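You operate a simulated robot arm through the tools that you are given. There is no shell and no other tool.

You run a simulated robot arm. Do the job below in one go: nothing can be reset, and whatever is moved stays where it is left.

## Task
Grease the middle of the car wheel under the blue centre cap.
Fine: lift the cap off, use the orange grease brush and the red grease tub, put brush and cap back. Set down upright: orange grease brush. A coat counts when it lies all over at full strength: go over it till it gets no stronger.

It is judged by the outcome, as a careful person would: the job done as asked, and still so three seconds after it is handed in. It fails if anything else is knocked over, pushed out of place, dropped, spilled or broken. A push-on lid holds only when it is set on centred and level and pressed home; a screw cap is set on level and turned clockwise until tight.

## Robot
A 6-joint arm with a four-finger gripper, fixed in place. Base frame: the origin is on the floor under the middle of its stand, x ahead of it, y to its left, z up; the work surface is at about z = 0.8. Units: m, rad, N and s.
With the tool pointing down near the work surface it reaches from about 0.46 to 0.92 m from the base axis. Its first joint turns from -2.897 to 2.897 rad. Payload 3.43 kg.
The tool frame sits at the grasp point between the pads (the TCP): z along the fingers, y along the line on which they close. The tips reach 0.03 m beyond it. The gripper opens to 0.12 m; its body begins 0.085 m behind the TCP.
Orientation is that of the tool frame in the base frame, as a unit quaternion [x, y, z, w]. With the fingers straight down and closing along the base's y, the tool's x points along the base's -x, its y along +y and its z along -z.

## Interface
- The arm moves only by the tool step_arm. Its argument "plan" is a list of rows, each an object of numbers (a shift or turn left out is 0, a gripper value left out holds the last): "ax", "ay", "az": the turn, a rotation vector about the base's x, y, z in degrees; "dx", "dy", "dz": the shift along the base's x, y, z in m; "grip": the finger opening in m, from 0 to 0.12. In form: [{"ax": .., "ay": .., "az": .., "dx": .., "dy": .., "dz": .., "grip": ..}, ...]. A call has 1 to 20 rows; each row is the pose to reach, as a shift and turn from the pose commanded when the call began. Each row takes 0.2 s and may step no farther than 0.05 m and 0.15 rad from the row before; otherwise, or with a gripper value out of range, the whole call is refused. A pose out of reach is approached as far as the arm can. The call stops where the force on the tool passes 60 N (or 10 N more than at its start, if that is more) or the arm is blocked; 0.2 s more then pass. Each finger travels about 0.1362 m/s and halts on what it meets, pressing with about 30 N; the grip force reading is that of the motor and also rises with nothing between the fingers. The clock runs only during rows and for 0.2 s after the last one: add rows that repeat a pose to give the fingers time. It gives the time, the measured TCP pose, the force on the tool (base axes), the opening and the grip force at its end, in the units of the frame above (readings bear some noise), with the torque about the TCP (base axes, N m) and any sound that the robot's microphone picked up, and new pictures: "views" is both (left out), scene, wrist or none.
- Cameras (640 x 400 px; columns grow to the right, rows downward): "scene" is fixed at [0.2219, -0.6504, 1.6009]; the picture's right is [0.91, -0.42, 0.00], its down [-0.41, -0.88, -0.26] and it looks along [0.11, 0.24, -0.97] (base axes); focal length 359 px, centre (320, 200). "wrist" rides on the gripper at [0.071, -0.017, -0.121] in the tool frame; the picture's right is [0.23, 0.97, 0.00], its down [-0.81, 0.19, -0.55] and it looks along [-0.54, 0.13, 0.83] (tool axes); focal length 275 px, centre (320, 200). There is no depth. A picture from a camera that has moved, and an enlarged one, comes with that camera's place and axes in the base frame and with its lens.
- raise_lower(by): moves the trunk up (or, below 0, down) by that many m; the arm rides with it, the base frame stays. It gives what a move gives, with no picture.
- close_up(camera, box): a new picture of the part [left, top, right, bottom] of that camera's present view, enlarged. The clock stands still meanwhile.
- job_done(): hands the job in; it is judged then, once.

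Nothing tells you positions but the pictures and the camera data. Unless the task says otherwise, let go and move clear before handing in.

The tools are called after ">>>" by a JSON object that holds its "name" and its "arguments". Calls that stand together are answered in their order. step_arm: Moves the arm, as the interface text tells. Its arguments: {"type":"object","properties":{"plan":{"type":"array"},"views":{"type":"string","enum":["both","scene","wrist","none"]}},"required":["plan"]} The other tools are called the same way: raise_lower (by) moves the trunk up or down; close_up (camera, box) takes an enlarged picture of a part of a camera's view; job_done () hands the job in.

At the start:

```text
time: 0.0
position: [0.3567, -0.4108, 1.0883]
tcp_rot: [0.001, 1.0, 0.0, 0.0]
force: [0.5, 0.6, 0.4]
wrist_torque: [0.0, -0.02, 0.01]
opening: 0.12
finger_force: 0.0
trunk travel left (down, up): [-0.125, 0.415]
```

scene: 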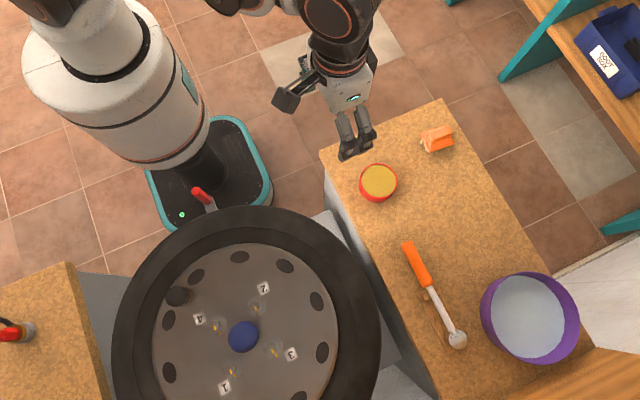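
wrist: 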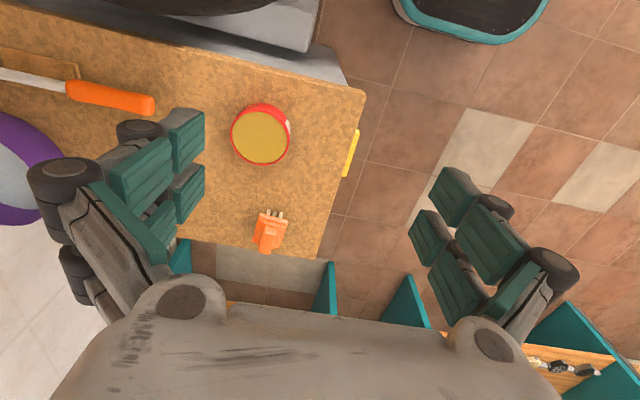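

I see the wheel with its blue centre cap, the red tub on the right-hand table, and two orange objects. I'll enlarge the views first to identify them and get precise camera data.

>>> {"name": "close_up", "arguments": {"camera": "scene", "box": [340, 100, 500, 200]}}

>>> {"name": "close_up", "arguments": {"camera": "scene", "box": [380, 220, 540, 360]}}

>>> {"name": "close_up", "arguments": {"camera": "scene", "box": [160, 250, 340, 400]}}

>>> {"name": "close_up", "arguments": {"camera": "wrist", "box": [190, 80, 350, 270]}}

>>> {"name": "close_up", "arguments": {"camera": "scene", "box": [0, 160, 240, 400]}}

```text
4.00 times, centred on (420, 150) of scene
camera zoom: at [0.2219, -0.6504, 1.6009], right [0.91, -0.42, 0.0], down [-0.41, -0.88, -0.26], along [0.11, 0.24, -0.97], focal length 1435 px, centre (-80, 400)
```

zoom: 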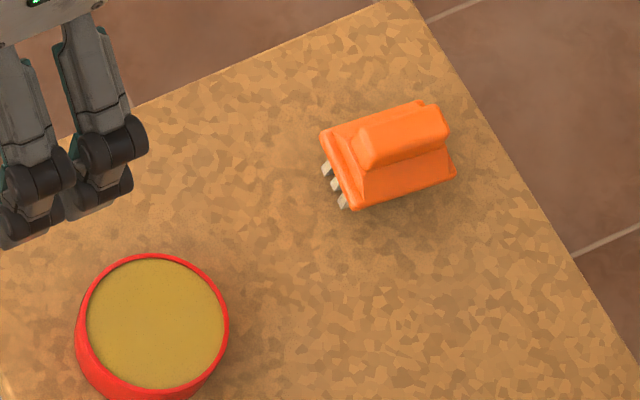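

```text
2.86 times, centred on (460, 290) of scene
camera zoom: at [0.2219, -0.6504, 1.6009], right [0.91, -0.42, 0.0], down [-0.41, -0.88, -0.26], along [0.11, 0.24, -0.97], focal length 1025 px, centre (-80, -57)
```

zoom: 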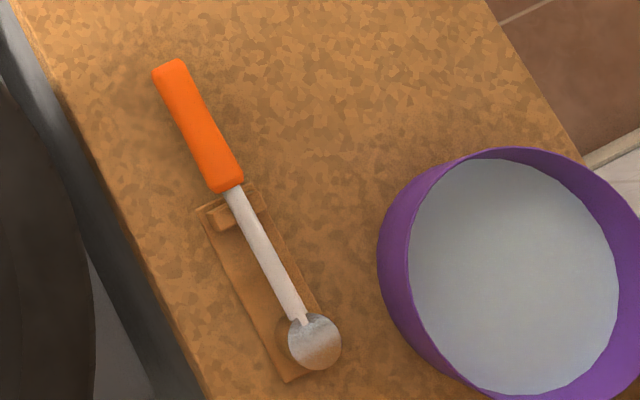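

```text
2.67 times, centred on (250, 325) of scene
camera zoom: at [0.2219, -0.6504, 1.6009], right [0.91, -0.42, 0.0], down [-0.41, -0.88, -0.26], along [0.11, 0.24, -0.97], focal length 957 px, centre (507, -133)
```

zoom: 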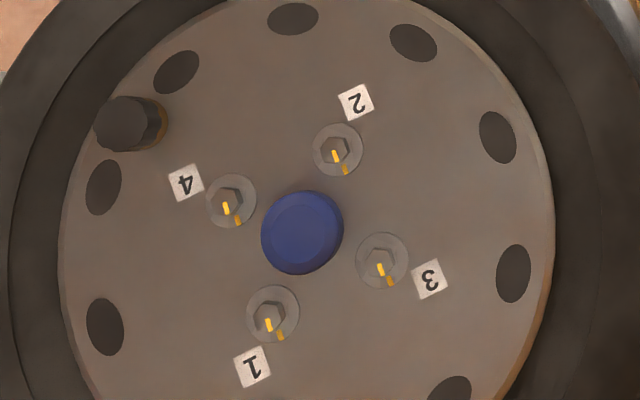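

```text
2.11 times, centred on (270, 175) of wrist
camera zoom: at [0.2864, -0.4269, 1.2075], right [-0.23, 0.97, 0.0], down [0.81, 0.19, 0.55], along [0.54, 0.13, -0.83], focal length 580 px, centre (425, 253)
```

zoom: 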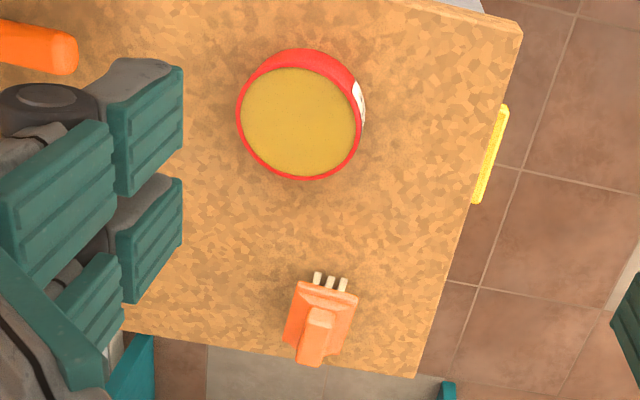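

```text
1.67 times, centred on (120, 280) of scene
camera zoom: at [0.2219, -0.6504, 1.6009], right [0.91, -0.42, 0.0], down [-0.41, -0.88, -0.26], along [0.11, 0.24, -0.97], focal length 598 px, centre (653, 67)
```

zoom: 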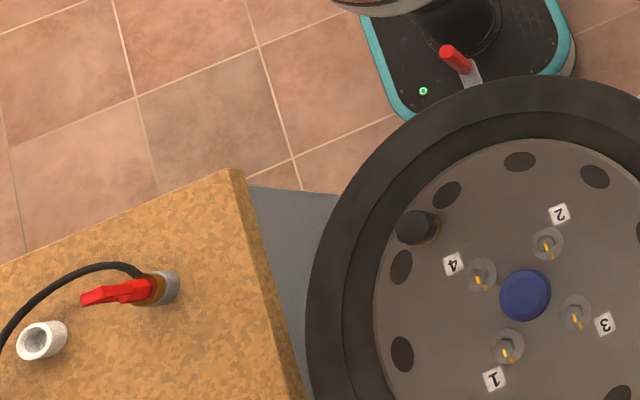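

The orange block with pale tufts near the tub, at about (0.617, -0.443), looks like the brush. The long orange-handled tool on a wooden rest looks like a scoop. I'll bring the wrist camera closer to the brush to check.

>>> {"name": "step_arm", "arguments": {"plan": [{"dx": 0.03, "dy": -0.005, "dz": -0.02}, {"dx": 0.06, "dy": -0.01, "dz": -0.04}, {"dx": 0.09, "dy": -0.015, "dz": -0.06}, {"dx": 0.12, "dy": -0.02, "dz": -0.08}, {"dx": 0.15, "dy": -0.025, "dz": -0.09}, {"dx": 0.18, "dy": -0.03, "dz": -0.1}, {"dx": 0.2, "dy": -0.03, "dz": -0.1}]}}

```text
time: 1.6
position: [0.558, -0.4416, 0.9857]
tcp_rot: [-0.001, 1.0, 0.0, 0.0]
force: [0.7, -0.5, -0.2]
wrist_torque: [0.0, 0.05, 0.01]
opening: 0.12
finger_force: 0.0
trunk travel left (down, up): [-0.125, 0.415]
camera wrist: at [0.4877, -0.4577, 1.1056], right [-0.23, 0.97, 0.0], down [0.81, 0.19, 0.55], along [0.54, 0.13, -0.83], focal length 275 px, centre (320, 200)
```

scene: 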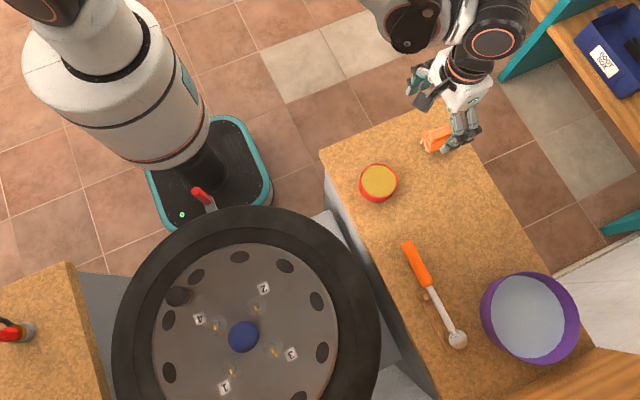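
wrist: 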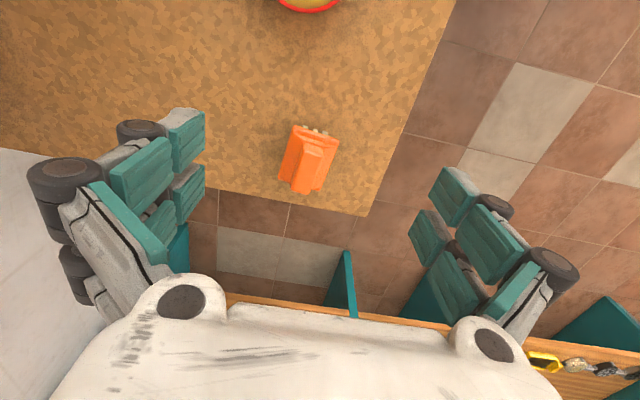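

>>> {"name": "close_up", "arguments": {"camera": "wrist", "box": [260, 100, 360, 210]}}

>>> {"name": "close_up", "arguments": {"camera": "scene", "box": [405, 100, 495, 160]}}

```text
3.64 times, centred on (310, 155) of wrist
camera zoom: at [0.4877, -0.4577, 1.1056], right [-0.23, 0.97, 0.0], down [0.81, 0.19, 0.55], along [0.54, 0.13, -0.83], focal length 1001 px, centre (356, 364)
```

zoom: 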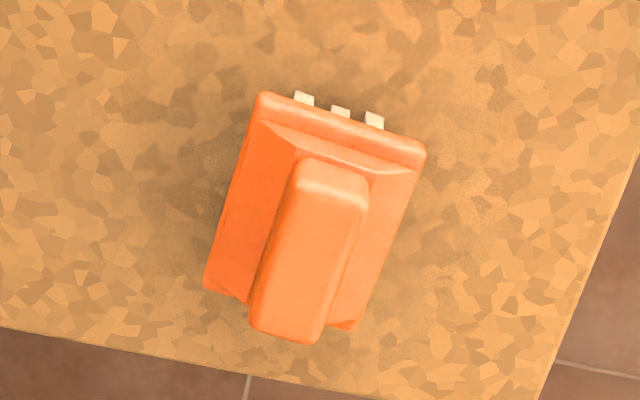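

```text
6.67 times, centred on (450, 130) of scene
camera zoom: at [0.2219, -0.6504, 1.6009], right [0.91, -0.42, 0.0], down [-0.41, -0.88, -0.26], along [0.11, 0.24, -0.97], focal length 2392 px, centre (-547, 667)
```

zoom: 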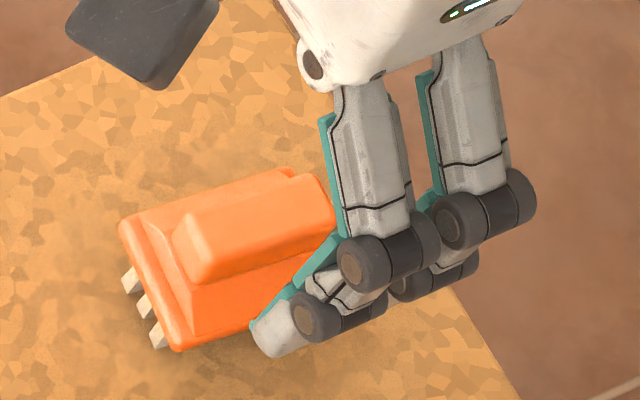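

The brush sits with its ridge handle up and its tufts underneath. I'll tilt the wrist to look at it from a low angle and see how the bristles and body are arranged.

>>> {"name": "step_arm", "arguments": {"plan": [{"ay": -8, "dx": -0.005, "dz": -0.02}, {"ay": -16, "dx": -0.01, "dz": -0.04}, {"ay": -24, "dx": -0.015, "dz": -0.06}, {"ay": -32, "dx": -0.02, "dz": -0.08}, {"ay": -40, "dx": -0.025, "dz": -0.1}, {"ay": -40, "dx": -0.025, "dz": -0.1}]}}

```text
time: 3.0
position: [0.531, -0.4404, 0.8875]
tcp_rot: [0.0, 0.94, 0.0, 0.342]
force: [-0.3, -0.6, -0.5]
wrist_torque: [0.0, -0.04, 0.01]
opening: 0.12
finger_force: 0.1
trunk travel left (down, up): [-0.125, 0.415]
camera wrist: at [0.4001, -0.4573, 0.9327], right [-0.18, 0.97, -0.15], down [0.26, 0.19, 0.95], along [0.95, 0.13, -0.29], focal length 275 px, centre (320, 200)
```

scene: 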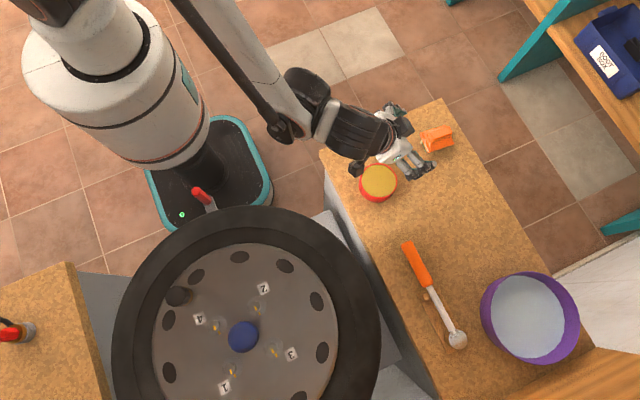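
wrist: 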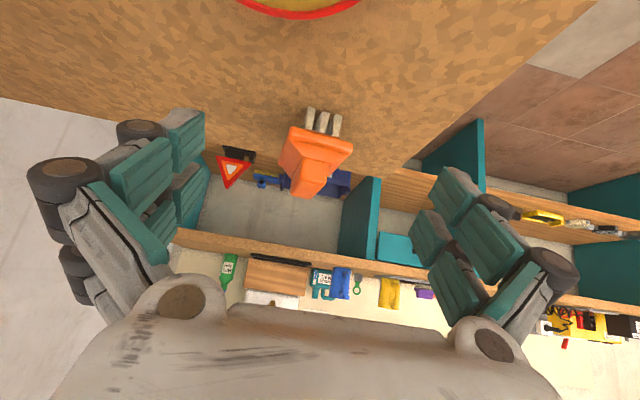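

>>> {"name": "close_up", "arguments": {"camera": "wrist", "box": [260, 90, 380, 210]}}

>>> {"name": "close_up", "arguments": {"camera": "scene", "box": [400, 110, 480, 170]}}

```text
3.33 times, centred on (320, 150) of wrist
camera zoom: at [0.4001, -0.4573, 0.9327], right [-0.18, 0.97, -0.15], down [0.26, 0.19, 0.95], along [0.95, 0.13, -0.29], focal length 918 px, centre (320, 367)
```

zoom: 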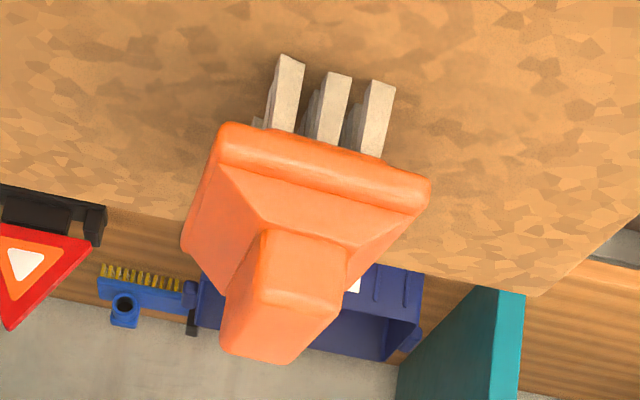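

```text
6.67 times, centred on (440, 140) of scene
camera zoom: at [0.2219, -0.6504, 1.6009], right [0.91, -0.42, 0.0], down [-0.41, -0.88, -0.26], along [0.11, 0.24, -0.97], focal length 2392 px, centre (-480, 600)
```

zoom: 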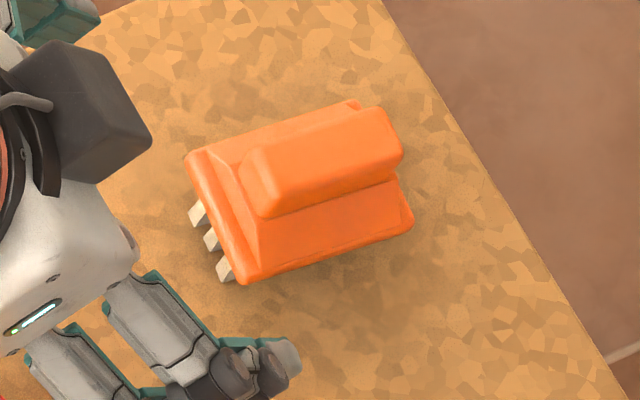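

The low view shows the brush standing upright on its tufts at about (0.618, -0.441), with the handle top near z 0.859 and the long axis about 5° off x. Next I'll untilt, rise and go over to the wheel to measure the cap.

>>> {"name": "step_arm", "arguments": {"plan": [{"ay": 8, "dz": 0.04}, {"ay": 16, "dz": 0.08}, {"ay": 24, "dz": 0.12}, {"ay": 32, "dz": 0.16}, {"ay": 40, "dz": 0.2}, {"ay": 40, "dx": -0.04, "dy": -0.017, "dz": 0.2}, {"ay": 40, "dx": -0.08, "dy": -0.034, "dz": 0.2}, {"ay": 40, "dx": -0.12, "dy": -0.051, "dz": 0.2}, {"ay": 40, "dx": -0.16, "dy": -0.068, "dz": 0.2}, {"ay": 40, "dx": -0.2, "dy": -0.085, "dz": 0.2}, {"ay": 40, "dx": -0.24, "dy": -0.102, "dz": 0.2}, {"ay": 40, "dx": -0.28, "dy": -0.119, "dz": 0.2}, {"ay": 40, "dx": -0.32, "dy": -0.136, "dz": 0.2}, {"ay": 40, "dx": -0.36, "dy": -0.153, "dz": 0.2}, {"ay": 40, "dx": -0.4, "dy": -0.17, "dz": 0.2}, {"ay": 40, "dx": -0.44, "dy": -0.187, "dz": 0.2}, {"ay": 40, "dx": -0.48, "dy": -0.204, "dz": 0.2}, {"ay": 40, "dx": -0.5, "dy": -0.21, "dz": 0.2}]}}

```text
time: 6.8
position: [0.0316, -0.6503, 1.0898]
tcp_rot: [0.001, 1.0, 0.001, 0.0]
force: [-0.2, 0.1, -0.4]
wrist_torque: [0.01, 0.02, -0.02]
opening: 0.12
finger_force: 0.2
trunk travel left (down, up): [-0.125, 0.415]
camera wrist: at [-0.0392, -0.6679, 1.207], right [-0.23, 0.97, 0.0], down [0.81, 0.19, 0.55], along [0.54, 0.13, -0.83], focal length 275 px, centre (320, 200)
```

scene: 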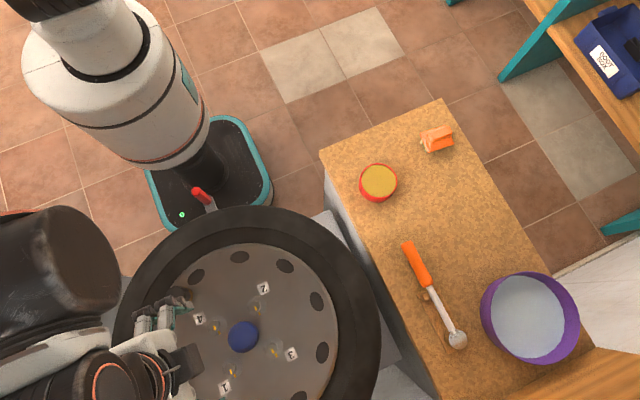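
wrist: 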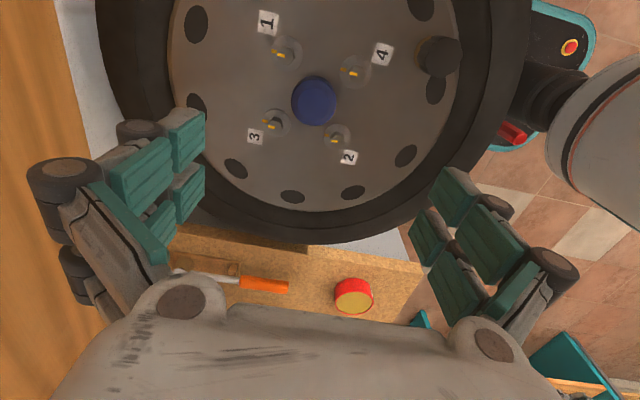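

>>> {"name": "close_up", "arguments": {"camera": "wrist", "box": [230, 0, 410, 180]}}

>>> {"name": "close_up", "arguments": {"camera": "scene", "box": [195, 295, 295, 375]}}

```text
2.22 times, centred on (320, 90) of wrist
camera zoom: at [-0.0392, -0.6679, 1.207], right [-0.23, 0.97, 0.0], down [0.81, 0.19, 0.55], along [0.54, 0.13, -0.83], focal length 612 px, centre (320, 444)
```

zoom: 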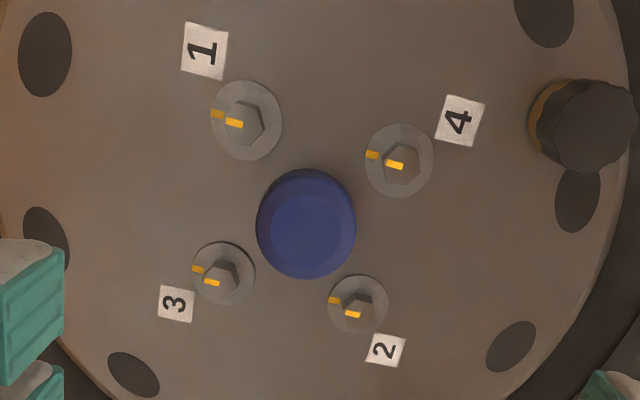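

```text
5.00 times, centred on (245, 335) of scene
camera zoom: at [0.2219, -0.6504, 1.6009], right [0.91, -0.42, 0.0], down [-0.41, -0.88, -0.26], along [0.11, 0.24, -0.97], focal length 1794 px, centre (695, -475)
```

zoom: 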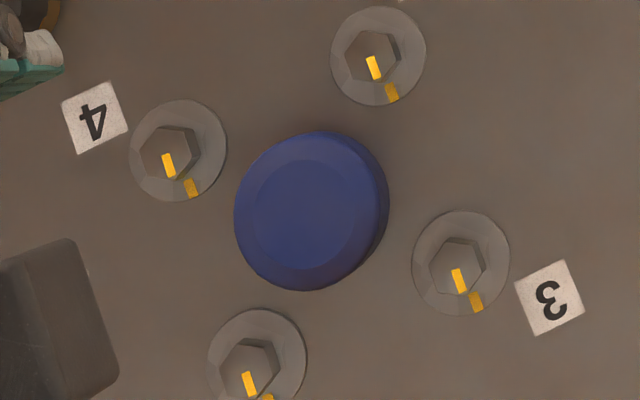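

The cap top is at about (0.05, -0.655, 0.86), the wheel face is near z 0.829, and the bolts lie on the diagonals, so fingers closing along y fit between them. I'll enlarge the gripper to learn the finger geometry.

>>> {"name": "close_up", "arguments": {"camera": "scene", "box": [110, 270, 230, 390]}}

>>> {"name": "close_up", "arguments": {"camera": "wrist", "box": [0, 90, 220, 290]}}

>>> {"name": "close_up", "arguments": {"camera": "wrist", "box": [400, 130, 620, 330]}}

```text
3.33 times, centred on (170, 330) of scene
camera zoom: at [0.2219, -0.6504, 1.6009], right [0.91, -0.42, 0.0], down [-0.41, -0.88, -0.26], along [0.11, 0.24, -0.97], focal length 1196 px, centre (820, -233)
```

zoom: 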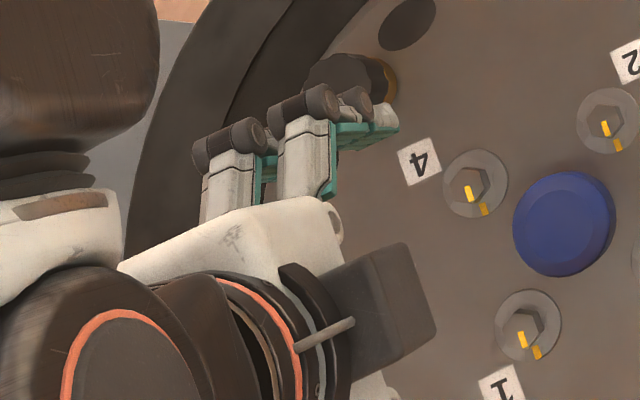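

```text
2.00 times, centred on (110, 190) of wrist
camera zoom: at [-0.0392, -0.6679, 1.207], right [-0.23, 0.97, 0.0], down [0.81, 0.19, 0.55], along [0.54, 0.13, -0.83], focal length 551 px, centre (740, 220)
```

zoom: 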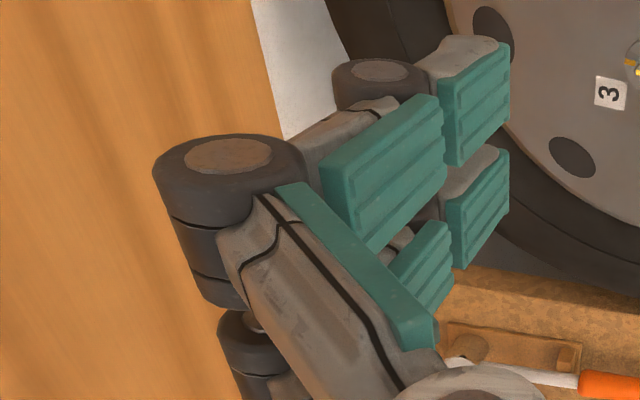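

```text
2.00 times, centred on (510, 230) of wrist
camera zoom: at [-0.0392, -0.6679, 1.207], right [-0.23, 0.97, 0.0], down [0.81, 0.19, 0.55], along [0.54, 0.13, -0.83], focal length 551 px, centre (-60, 140)
```

zoom: 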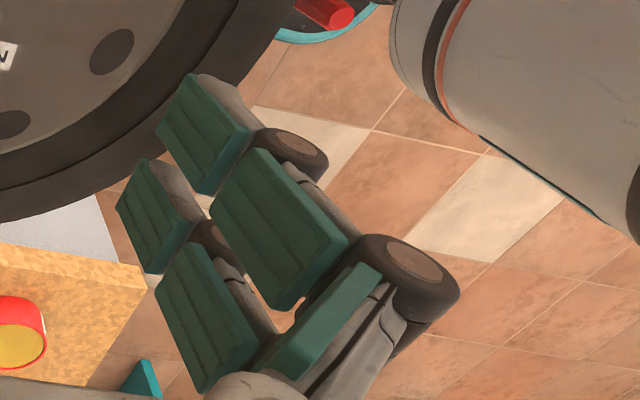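

The gripper is about 0.046 m wide across each finger pair, which fits between the bolt heads. I'll move over the cap and part-way down for a better measurement.

>>> {"name": "step_arm", "arguments": {"plan": [{"dx": 0.01, "dy": -0.002, "dz": -0.04}, {"dx": 0.0185, "dy": -0.0035, "dz": -0.08}, {"dx": 0.0185, "dy": -0.0035, "dz": -0.12}, {"dx": 0.0185, "dy": -0.0035, "dz": -0.14}, {"dx": 0.0185, "dy": -0.0035, "dz": -0.14}]}}

>>> {"name": "close_up", "arguments": {"camera": "wrist", "box": [200, 70, 460, 250]}}

>>> {"name": "close_up", "arguments": {"camera": "scene", "box": [150, 260, 290, 380]}}

```text
time: 8.0
position: [0.0498, -0.654, 0.9473]
tcp_rot: [0.0, 1.0, 0.0, 0.001]
force: [-0.4, -0.5, 0.2]
wrist_torque: [0.02, 0.02, 0.01]
opening: 0.1201
finger_force: 0.1
trunk travel left (down, up): [-0.125, 0.415]
camera wrist: at [-0.0205, -0.6705, 1.0672], right [-0.23, 0.97, 0.0], down [0.81, 0.19, 0.55], along [0.54, 0.13, -0.83], focal length 275 px, centre (320, 200)
```

scene: 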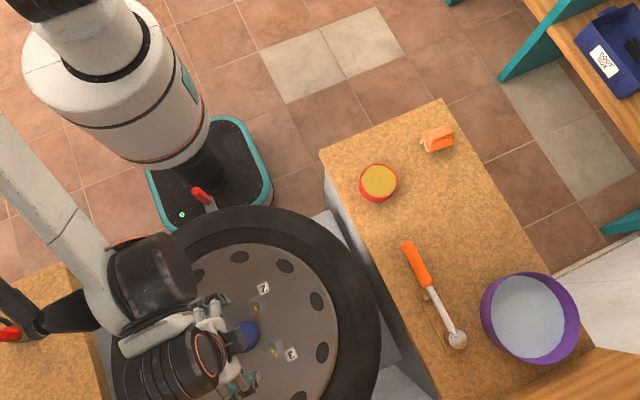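
wrist: 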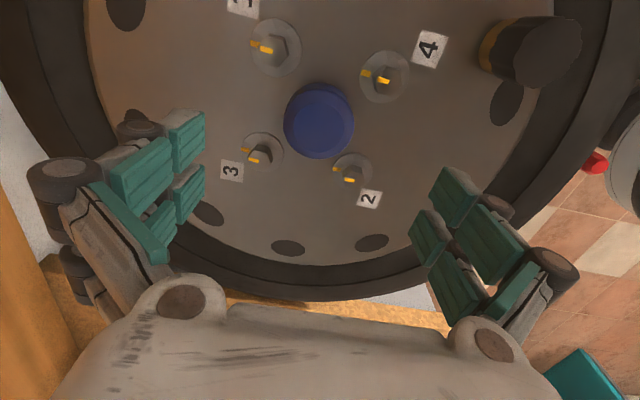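

```text
2.22 times, centred on (330, 160) of wrist
camera zoom: at [-0.0205, -0.6705, 1.0672], right [-0.23, 0.97, 0.0], down [0.81, 0.19, 0.55], along [0.54, 0.13, -0.83], focal length 612 px, centre (298, 289)
```

zoom: 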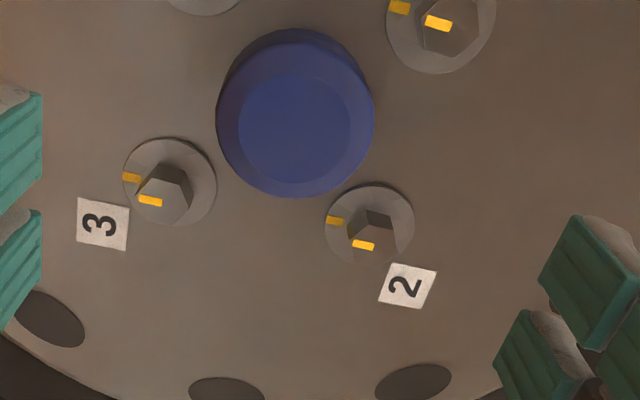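

```text
3.33 times, centred on (220, 320) of scene
camera zoom: at [0.2219, -0.6504, 1.6009], right [0.91, -0.42, 0.0], down [-0.41, -0.88, -0.26], along [0.11, 0.24, -0.97], focal length 1196 px, centre (653, -200)
```

zoom: 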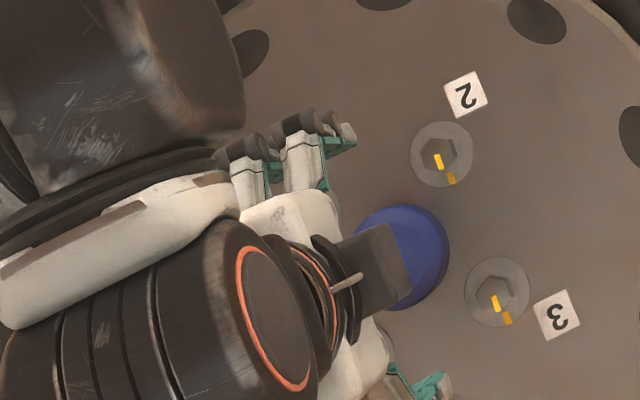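

The cap centre refines to about (0.0493, -0.6555), with its top at z 0.86 and a diameter near 0.056. I'll centre on it, close the fingers part-way and go down a little to see the tip height.

>>> {"name": "step_arm", "arguments": {"plan": [{"dx": -0.001, "dy": -0.001, "dz": -0.03, "grip": 0.08}, {"dx": -0.001, "dy": -0.001, "dz": -0.05, "grip": 0.08}, {"dx": -0.001, "dy": -0.001, "dz": -0.05, "grip": 0.08}]}}

>>> {"name": "close_up", "arguments": {"camera": "wrist", "box": [180, 60, 480, 250]}}

>>> {"name": "close_up", "arguments": {"camera": "scene", "box": [180, 280, 300, 390]}}

```text
time: 8.8
position: [0.049, -0.655, 0.8977]
tcp_rot: [0.0, 1.0, 0.0, -0.001]
force: [-0.3, 1.0, -0.1]
wrist_torque: [0.01, 0.0, 0.03]
opening: 0.0801
finger_force: 0.0
trunk travel left (down, up): [-0.125, 0.415]
camera wrist: at [-0.0215, -0.6716, 1.0172], right [-0.23, 0.97, 0.0], down [0.81, 0.19, 0.55], along [0.54, 0.13, -0.83], focal length 275 px, centre (320, 200)
```

scene: 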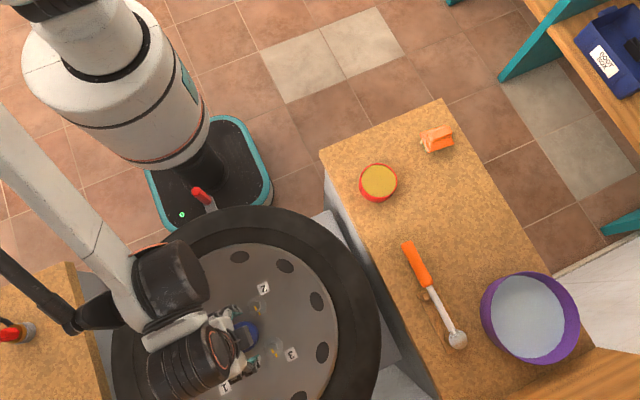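
wrist: 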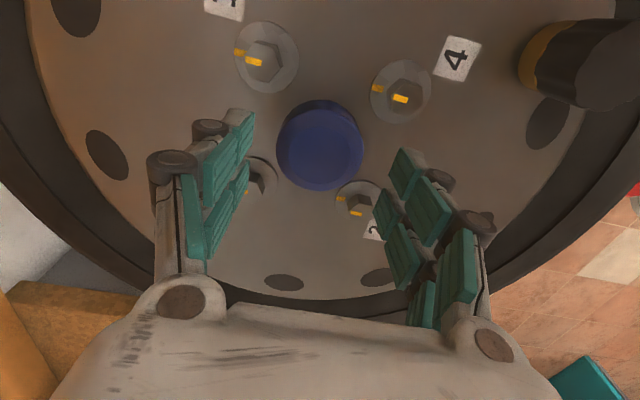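

```text
2.11 times, centred on (330, 155) of wrist
camera zoom: at [-0.0215, -0.6716, 1.0172], right [-0.23, 0.97, 0.0], down [0.81, 0.19, 0.55], along [0.54, 0.13, -0.83], focal length 580 px, centre (299, 295)
```

zoom: 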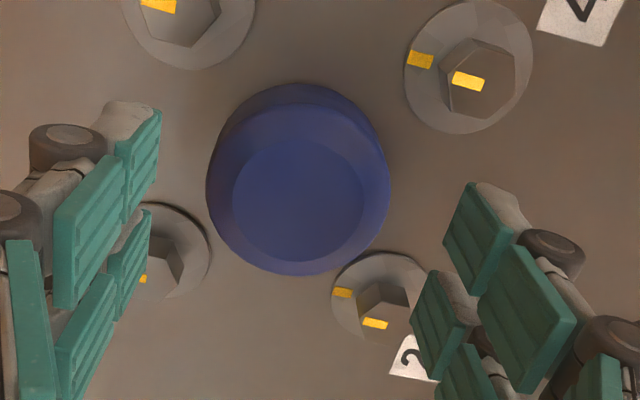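

```text
3.64 times, centred on (240, 335) of scene
camera zoom: at [0.2219, -0.6504, 1.6009], right [0.91, -0.42, 0.0], down [-0.41, -0.88, -0.26], along [0.11, 0.24, -0.97], focal length 1305 px, centre (611, -291)
```

zoom: 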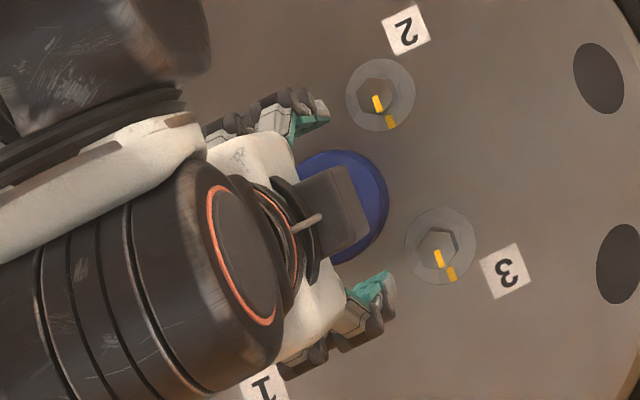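

The gripper is centred over the cap and the tips sit about 0.02–0.025 below the TCP. I'll go down between the bolts and close on the cap.

>>> {"name": "step_arm", "arguments": {"plan": [{"dx": -0.0005, "dz": -0.02}, {"dx": -0.0005, "dz": -0.034}, {"dx": -0.0005, "dz": -0.034}]}}

>>> {"name": "step_arm", "arguments": {"plan": [{"grip": 0.065}, {"grip": 0.05}, {"grip": 0.045}, {"grip": 0.045}]}}

>>> {"name": "close_up", "arguments": {"camera": "wrist", "box": [180, 60, 480, 250]}}

```text
time: 9.6
position: [0.0485, -0.6551, 0.8648]
tcp_rot: [0.0, 1.0, 0.001, 0.0]
force: [-0.2, -1.1, 0.2]
wrist_torque: [-0.01, -0.01, 0.0]
opening: 0.08
finger_force: 0.0
trunk travel left (down, up): [-0.125, 0.415]
camera wrist: at [-0.0216, -0.6717, 0.9834], right [-0.23, 0.97, 0.0], down [0.81, 0.19, 0.55], along [0.54, 0.13, -0.83], focal length 275 px, centre (320, 200)
```

scene: 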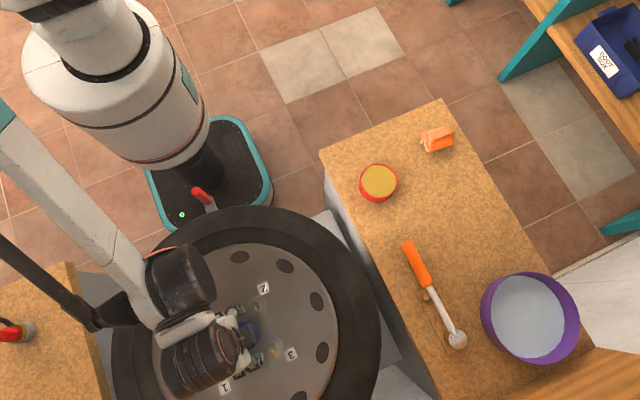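
wrist: 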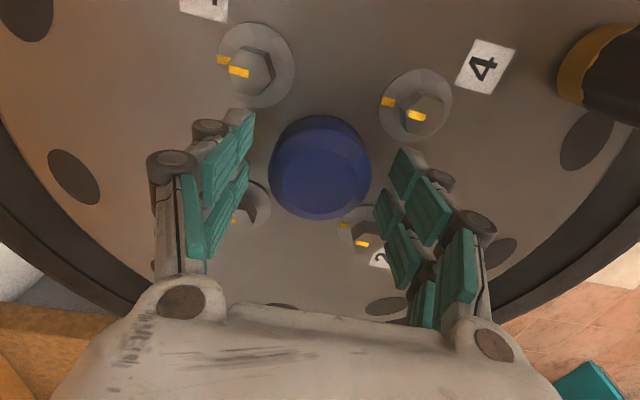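

```text
time: 10.6
position: [0.0486, -0.6552, 0.8644]
tcp_rot: [0.0, 1.0, 0.0, 0.001]
force: [0.5, -0.3, 1.2]
wrist_torque: [-0.01, -0.01, 0.0]
opening: 0.0548
finger_force: 30.1
trunk travel left (down, up): [-0.125, 0.415]
camera wrist: at [-0.0216, -0.6717, 0.9837], right [-0.23, 0.97, 0.0], down [0.81, 0.19, 0.55], along [0.54, 0.13, -0.83], focal length 275 px, centre (320, 200)
```

scene: 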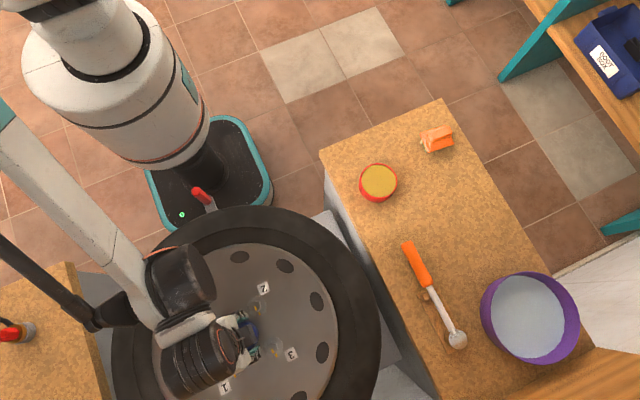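
wrist: 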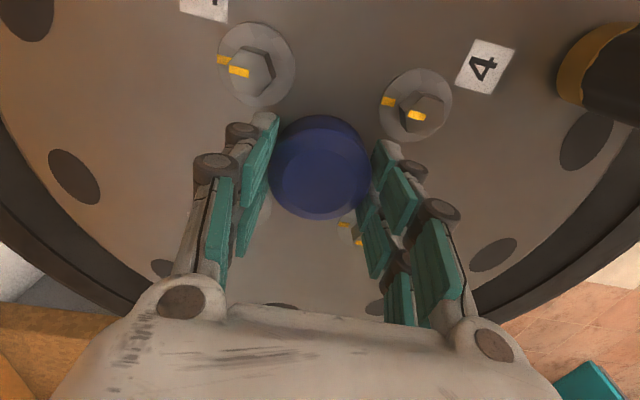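

```text
2.11 times, centred on (330, 155) of wrist
camera zoom: at [-0.0216, -0.6717, 0.9837], right [-0.23, 0.97, 0.0], down [0.81, 0.19, 0.55], along [0.54, 0.13, -0.83], focal length 580 px, centre (299, 295)
```

zoom: 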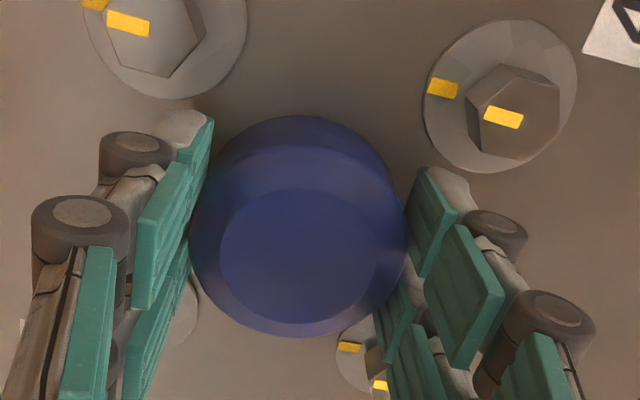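

The cap is gripped at 0.0548 m with 30 N. I'll lift straight up slowly and watch the force.

>>> {"name": "step_arm", "arguments": {"plan": [{"dz": 0.003, "grip": 0.045}, {"dz": 0.006, "grip": 0.045}, {"dz": 0.01, "grip": 0.045}, {"dz": 0.015, "grip": 0.045}, {"dz": 0.02, "grip": 0.045}]}}

>>> {"name": "close_up", "arguments": {"camera": "wrist", "box": [180, 60, 480, 250]}}

```text
time: 11.8
position: [0.0479, -0.654, 0.8838]
tcp_rot: [0.0, 1.0, 0.0, 0.0]
force: [-0.2, 0.2, -0.3]
wrist_torque: [0.02, 0.03, 0.0]
opening: 0.055
finger_force: 29.8
trunk travel left (down, up): [-0.125, 0.415]
camera wrist: at [-0.0218, -0.6713, 1.0035], right [-0.23, 0.97, 0.0], down [0.81, 0.19, 0.55], along [0.54, 0.13, -0.83], focal length 275 px, centre (320, 200)
```

scene: 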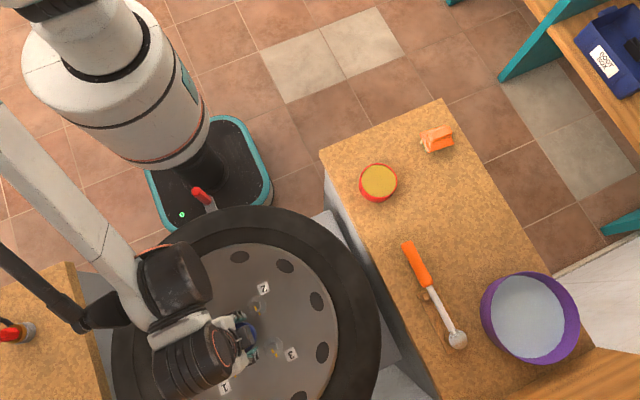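
wrist: 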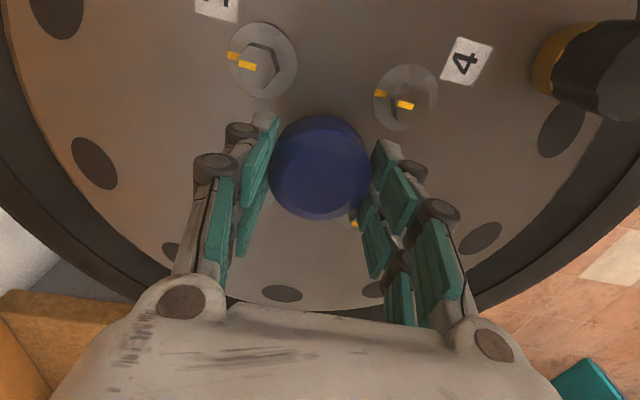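

```text
2.11 times, centred on (330, 155) of wrist
camera zoom: at [-0.0218, -0.6713, 1.0035], right [-0.23, 0.97, 0.0], down [0.81, 0.19, 0.55], along [0.54, 0.13, -0.83], focal length 580 px, centre (299, 295)
```

zoom: 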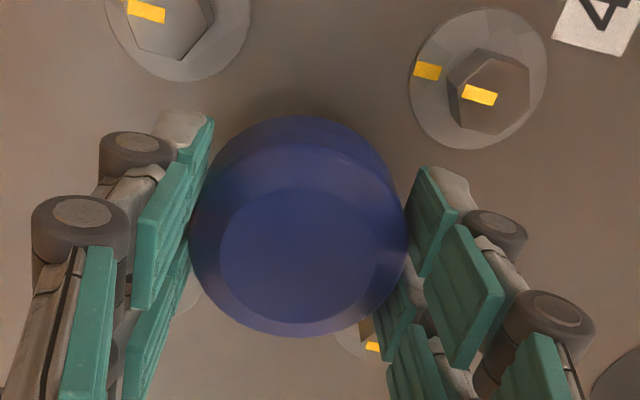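

The cap came off cleanly and moves with the gripper. I'll raise it and carry it over to the free area of the right-hand table, near (0.58, -0.59).

>>> {"name": "step_arm", "arguments": {"plan": [{"dz": 0.04}, {"dz": 0.08}, {"dz": 0.12}, {"dx": 0.04, "dy": 0.005, "dz": 0.12}, {"dx": 0.085, "dy": 0.01, "dz": 0.12}, {"dx": 0.13, "dy": 0.015, "dz": 0.12}, {"dx": 0.175, "dy": 0.02, "dz": 0.12}, {"dx": 0.22, "dy": 0.025, "dz": 0.12}, {"dx": 0.265, "dy": 0.03, "dz": 0.12}, {"dx": 0.31, "dy": 0.035, "dz": 0.12}, {"dx": 0.355, "dy": 0.04, "dz": 0.12}, {"dx": 0.4, "dy": 0.045, "dz": 0.12}, {"dx": 0.445, "dy": 0.05, "dz": 0.12}, {"dx": 0.49, "dy": 0.057, "dz": 0.12}, {"dx": 0.532, "dy": 0.065, "dz": 0.12}, {"dx": 0.532, "dy": 0.065, "dz": 0.12}]}}

>>> {"name": "close_up", "arguments": {"camera": "scene", "box": [195, 295, 295, 375]}}

>>> {"name": "close_up", "arguments": {"camera": "scene", "box": [380, 140, 540, 260]}}

```text
time: 15.2
position: [0.5827, -0.5906, 1.0035]
tcp_rot: [0.0, 1.0, 0.0, 0.0]
force: [0.7, 0.4, 1.3]
wrist_torque: [-0.01, 0.04, 0.05]
opening: 0.0547
finger_force: 30.6
trunk travel left (down, up): [-0.125, 0.415]
camera wrist: at [0.5111, -0.6071, 1.1235], right [-0.23, 0.97, 0.0], down [0.81, 0.19, 0.55], along [0.54, 0.13, -0.83], focal length 275 px, centre (320, 200)
```

scene: 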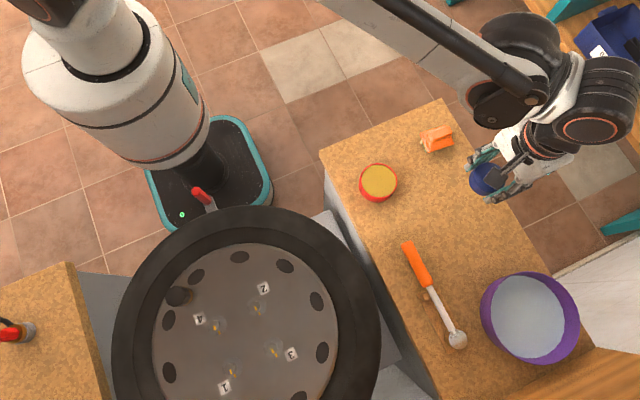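
wrist: 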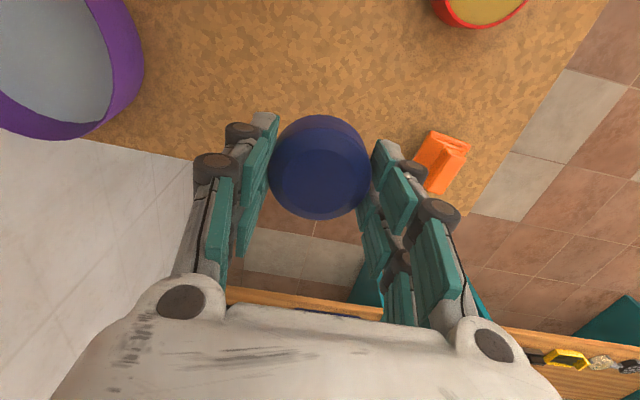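

```text
5.00 times, centred on (245, 335) of scene
camera zoom: at [0.2219, -0.6504, 1.6009], right [0.91, -0.42, 0.0], down [-0.41, -0.88, -0.26], along [0.11, 0.24, -0.97], focal length 1794 px, centre (695, -475)
```

zoom: 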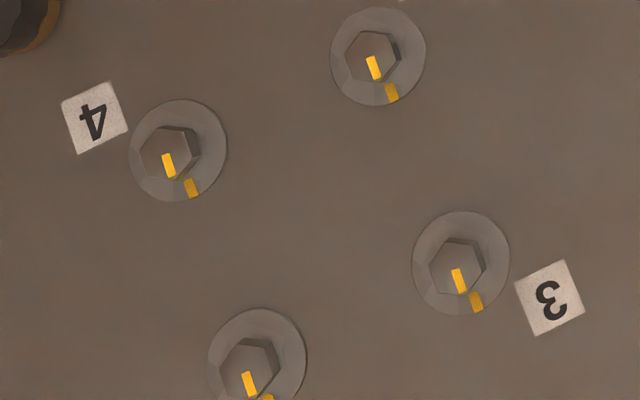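

```text
3.33 times, centred on (460, 200) of scene
camera zoom: at [0.2219, -0.6504, 1.6009], right [0.91, -0.42, 0.0], down [-0.41, -0.88, -0.26], along [0.11, 0.24, -0.97], focal length 1196 px, centre (-147, 200)
```

zoom: 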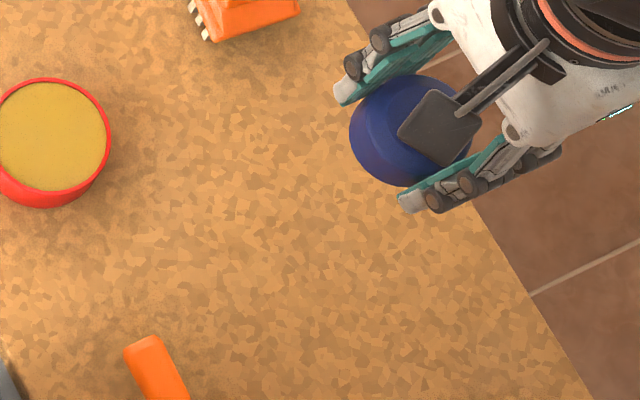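

The surface under the cap is flat and plain. I'll lower the cap onto the table, going gently near contact.

>>> {"name": "step_arm", "arguments": {"plan": [{"dz": -0.04}, {"dz": -0.08}, {"dz": -0.12}, {"dz": -0.15}, {"dz": -0.157}, {"dz": -0.16}, {"dz": -0.162}]}}

>>> {"name": "close_up", "arguments": {"camera": "scene", "box": [410, 160, 510, 240]}}

```text
time: 16.8
position: [0.5804, -0.589, 0.8424]
tcp_rot: [-0.001, 1.0, 0.0, -0.001]
force: [0.5, 0.5, -0.4]
wrist_torque: [-0.03, 0.01, 0.0]
opening: 0.055
finger_force: 29.0
trunk travel left (down, up): [-0.125, 0.415]
camera wrist: at [0.5104, -0.6067, 0.9613], right [-0.23, 0.97, 0.0], down [0.81, 0.19, 0.55], along [0.54, 0.13, -0.83], focal length 275 px, centre (320, 200)
```

scene: 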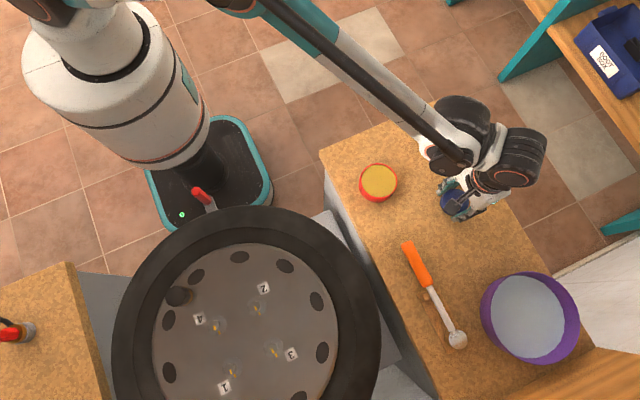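
wrist: 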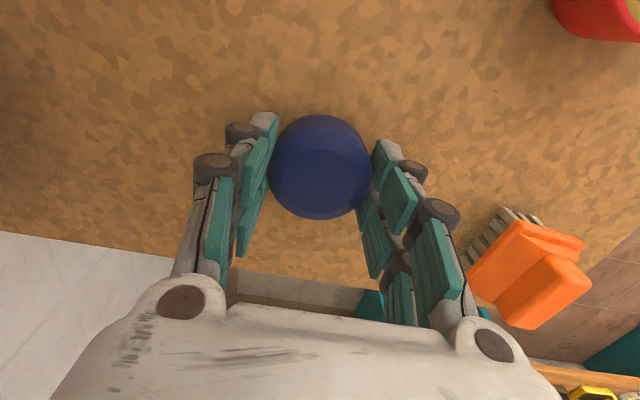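

```text
5.00 times, centred on (460, 200) of scene
camera zoom: at [0.2219, -0.6504, 1.6009], right [0.91, -0.42, 0.0], down [-0.41, -0.88, -0.26], along [0.11, 0.24, -0.97], focal length 1794 px, centre (-380, 200)
```

zoom: 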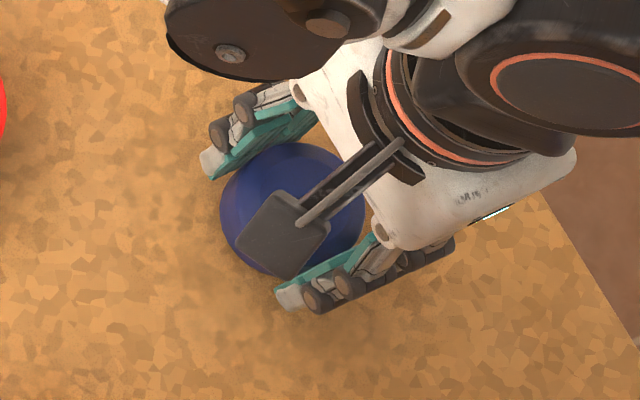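

>>> {"name": "step_arm", "arguments": {"plan": [{"dz": -0.0015}, {"dz": -0.003}, {"dz": -0.004}], "views": "none"}}

>>> {"name": "close_up", "arguments": {"camera": "wrist", "box": [440, 190, 620, 340]}}

```text
time: 17.6
position: [0.581, -0.5904, 0.8387]
tcp_rot: [-0.001, 1.0, 0.0, 0.0]
force: [-0.1, -0.6, 0.6]
wrist_torque: [0.02, -0.04, 0.02]
opening: 0.055
finger_force: 29.6
trunk travel left (down, up): [-0.125, 0.415]
```

```text
2.67 times, centred on (530, 265) of wrist
camera zoom: at [0.5106, -0.6068, 0.9574], right [-0.23, 0.97, 0.0], down [0.81, 0.19, 0.55], along [0.54, 0.13, -0.83], focal length 734 px, centre (-240, 27)
```

zoom: 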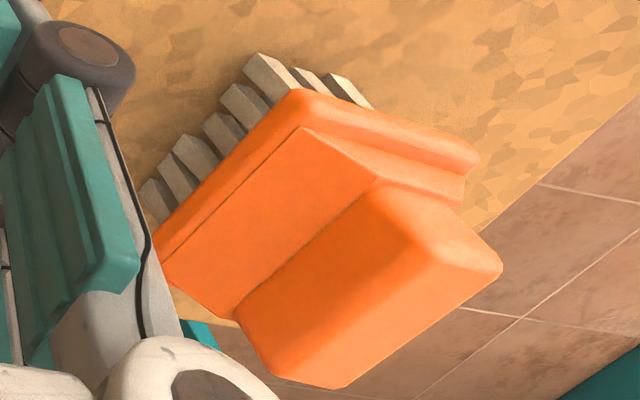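

>>> {"name": "step_arm", "arguments": {"plan": [{"dz": -0.001}, {"dz": -0.002}, {"dz": -0.002}], "views": "none"}}

>>> {"name": "step_arm", "arguments": {"plan": [{"dz": -0.001}, {"dz": -0.0015}, {"dz": -0.0015}], "views": "none"}}

```text
time: 18.4
position: [0.5808, -0.5894, 0.837]
tcp_rot: [0.001, 1.0, -0.001, 0.002]
force: [5.4, -4.6, 18.2]
wrist_torque: [-0.17, -0.15, 0.02]
opening: 0.0548
finger_force: 30.0
trunk travel left (down, up): [-0.125, 0.415]
```

```text
time: 19.2
position: [0.5807, -0.5895, 0.8364]
tcp_rot: [0.0, 1.0, -0.001, 0.0]
force: [4.7, -8.2, 25.4]
wrist_torque: [-0.31, -0.22, -0.01]
opening: 0.0554
finger_force: 29.9
trunk travel left (down, up): [-0.125, 0.415]
```

The cap is on the table, with contact at TCP z ≈ 0.837. I'll relieve the press, open the fingers and back straight up.

>>> {"name": "step_arm", "arguments": {"plan": [{"dz": 0.0015}, {"dz": 0.0015, "grip": 0.07}, {"dz": 0.0015, "grip": 0.085}, {"dz": 0.0015, "grip": 0.085}]}}

>>> {"name": "step_arm", "arguments": {"plan": [{"dz": 0.03}, {"dz": 0.07}, {"dz": 0.11}, {"dz": 0.15}]}}

>>> {"name": "close_up", "arguments": {"camera": "wrist", "box": [220, 60, 420, 230]}}

```text
time: 20.2
position: [0.5812, -0.5908, 0.8365]
tcp_rot: [0.001, 1.0, 0.0, 0.001]
force: [0.3, -0.6, 0.6]
wrist_torque: [0.01, 0.04, 0.04]
opening: 0.0851
finger_force: 0.1
trunk travel left (down, up): [-0.125, 0.415]
camera wrist: at [0.5106, -0.6064, 0.9549], right [-0.23, 0.97, 0.0], down [0.81, 0.19, 0.55], along [0.54, 0.13, -0.83], focal length 275 px, centre (320, 200)
```

scene: 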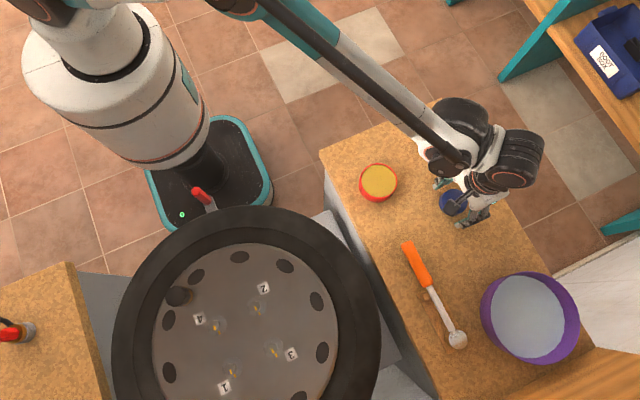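
wrist: 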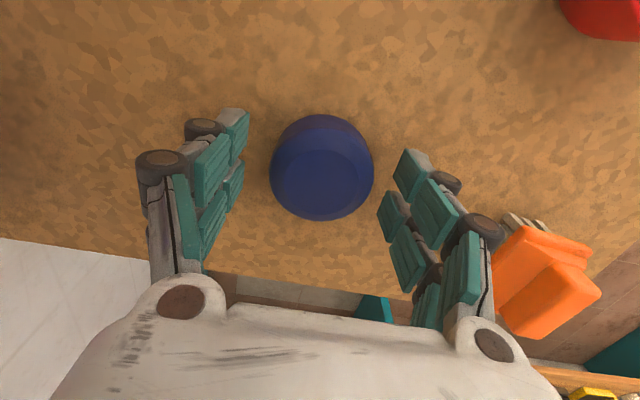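

```text
time: 21.2
position: [0.5812, -0.59, 0.9864]
tcp_rot: [0.0, 1.0, 0.0, 0.0]
force: [0.3, -0.2, 0.6]
wrist_torque: [-0.01, 0.0, 0.01]
opening: 0.0851
finger_force: 0.1
trunk travel left (down, up): [-0.125, 0.415]
camera wrist: at [0.5108, -0.6063, 1.1066], right [-0.23, 0.97, 0.0], down [0.81, 0.19, 0.55], along [0.54, 0.13, -0.83], focal length 275 px, centre (320, 200)
```

scene: 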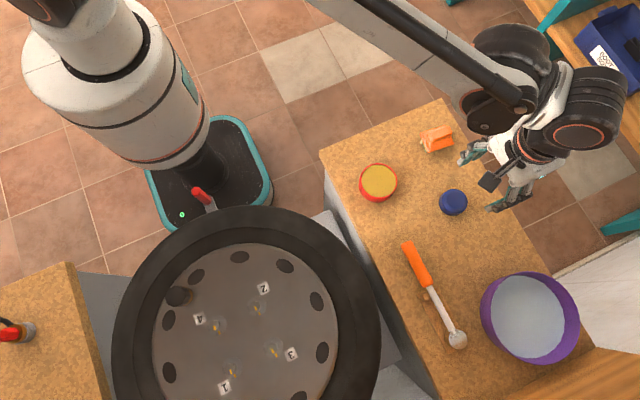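
wrist: 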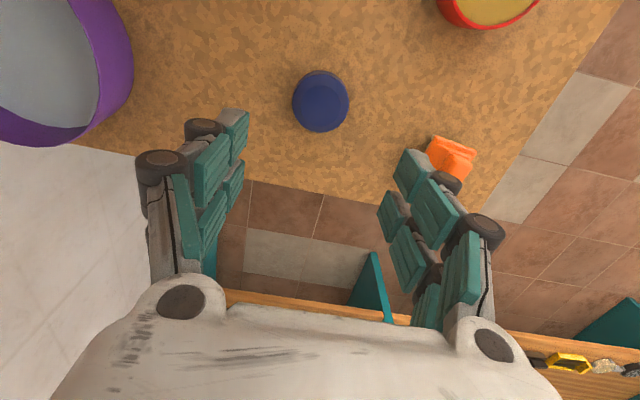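

```text
2.35 times, centred on (320, 145) of wrist
camera zoom: at [0.5108, -0.6063, 1.1066], right [-0.23, 0.97, 0.0], down [0.81, 0.19, 0.55], along [0.54, 0.13, -0.83], focal length 648 px, centre (320, 329)
```

zoom: 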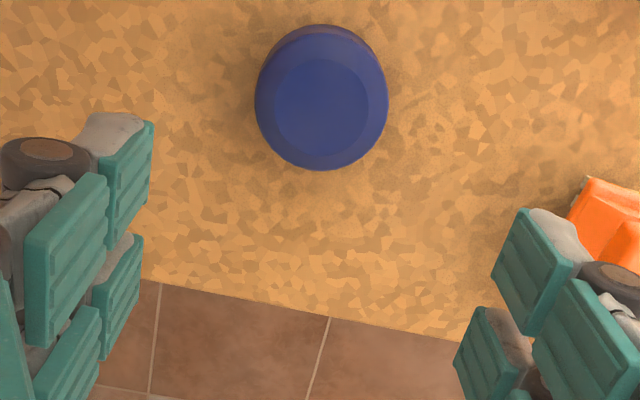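

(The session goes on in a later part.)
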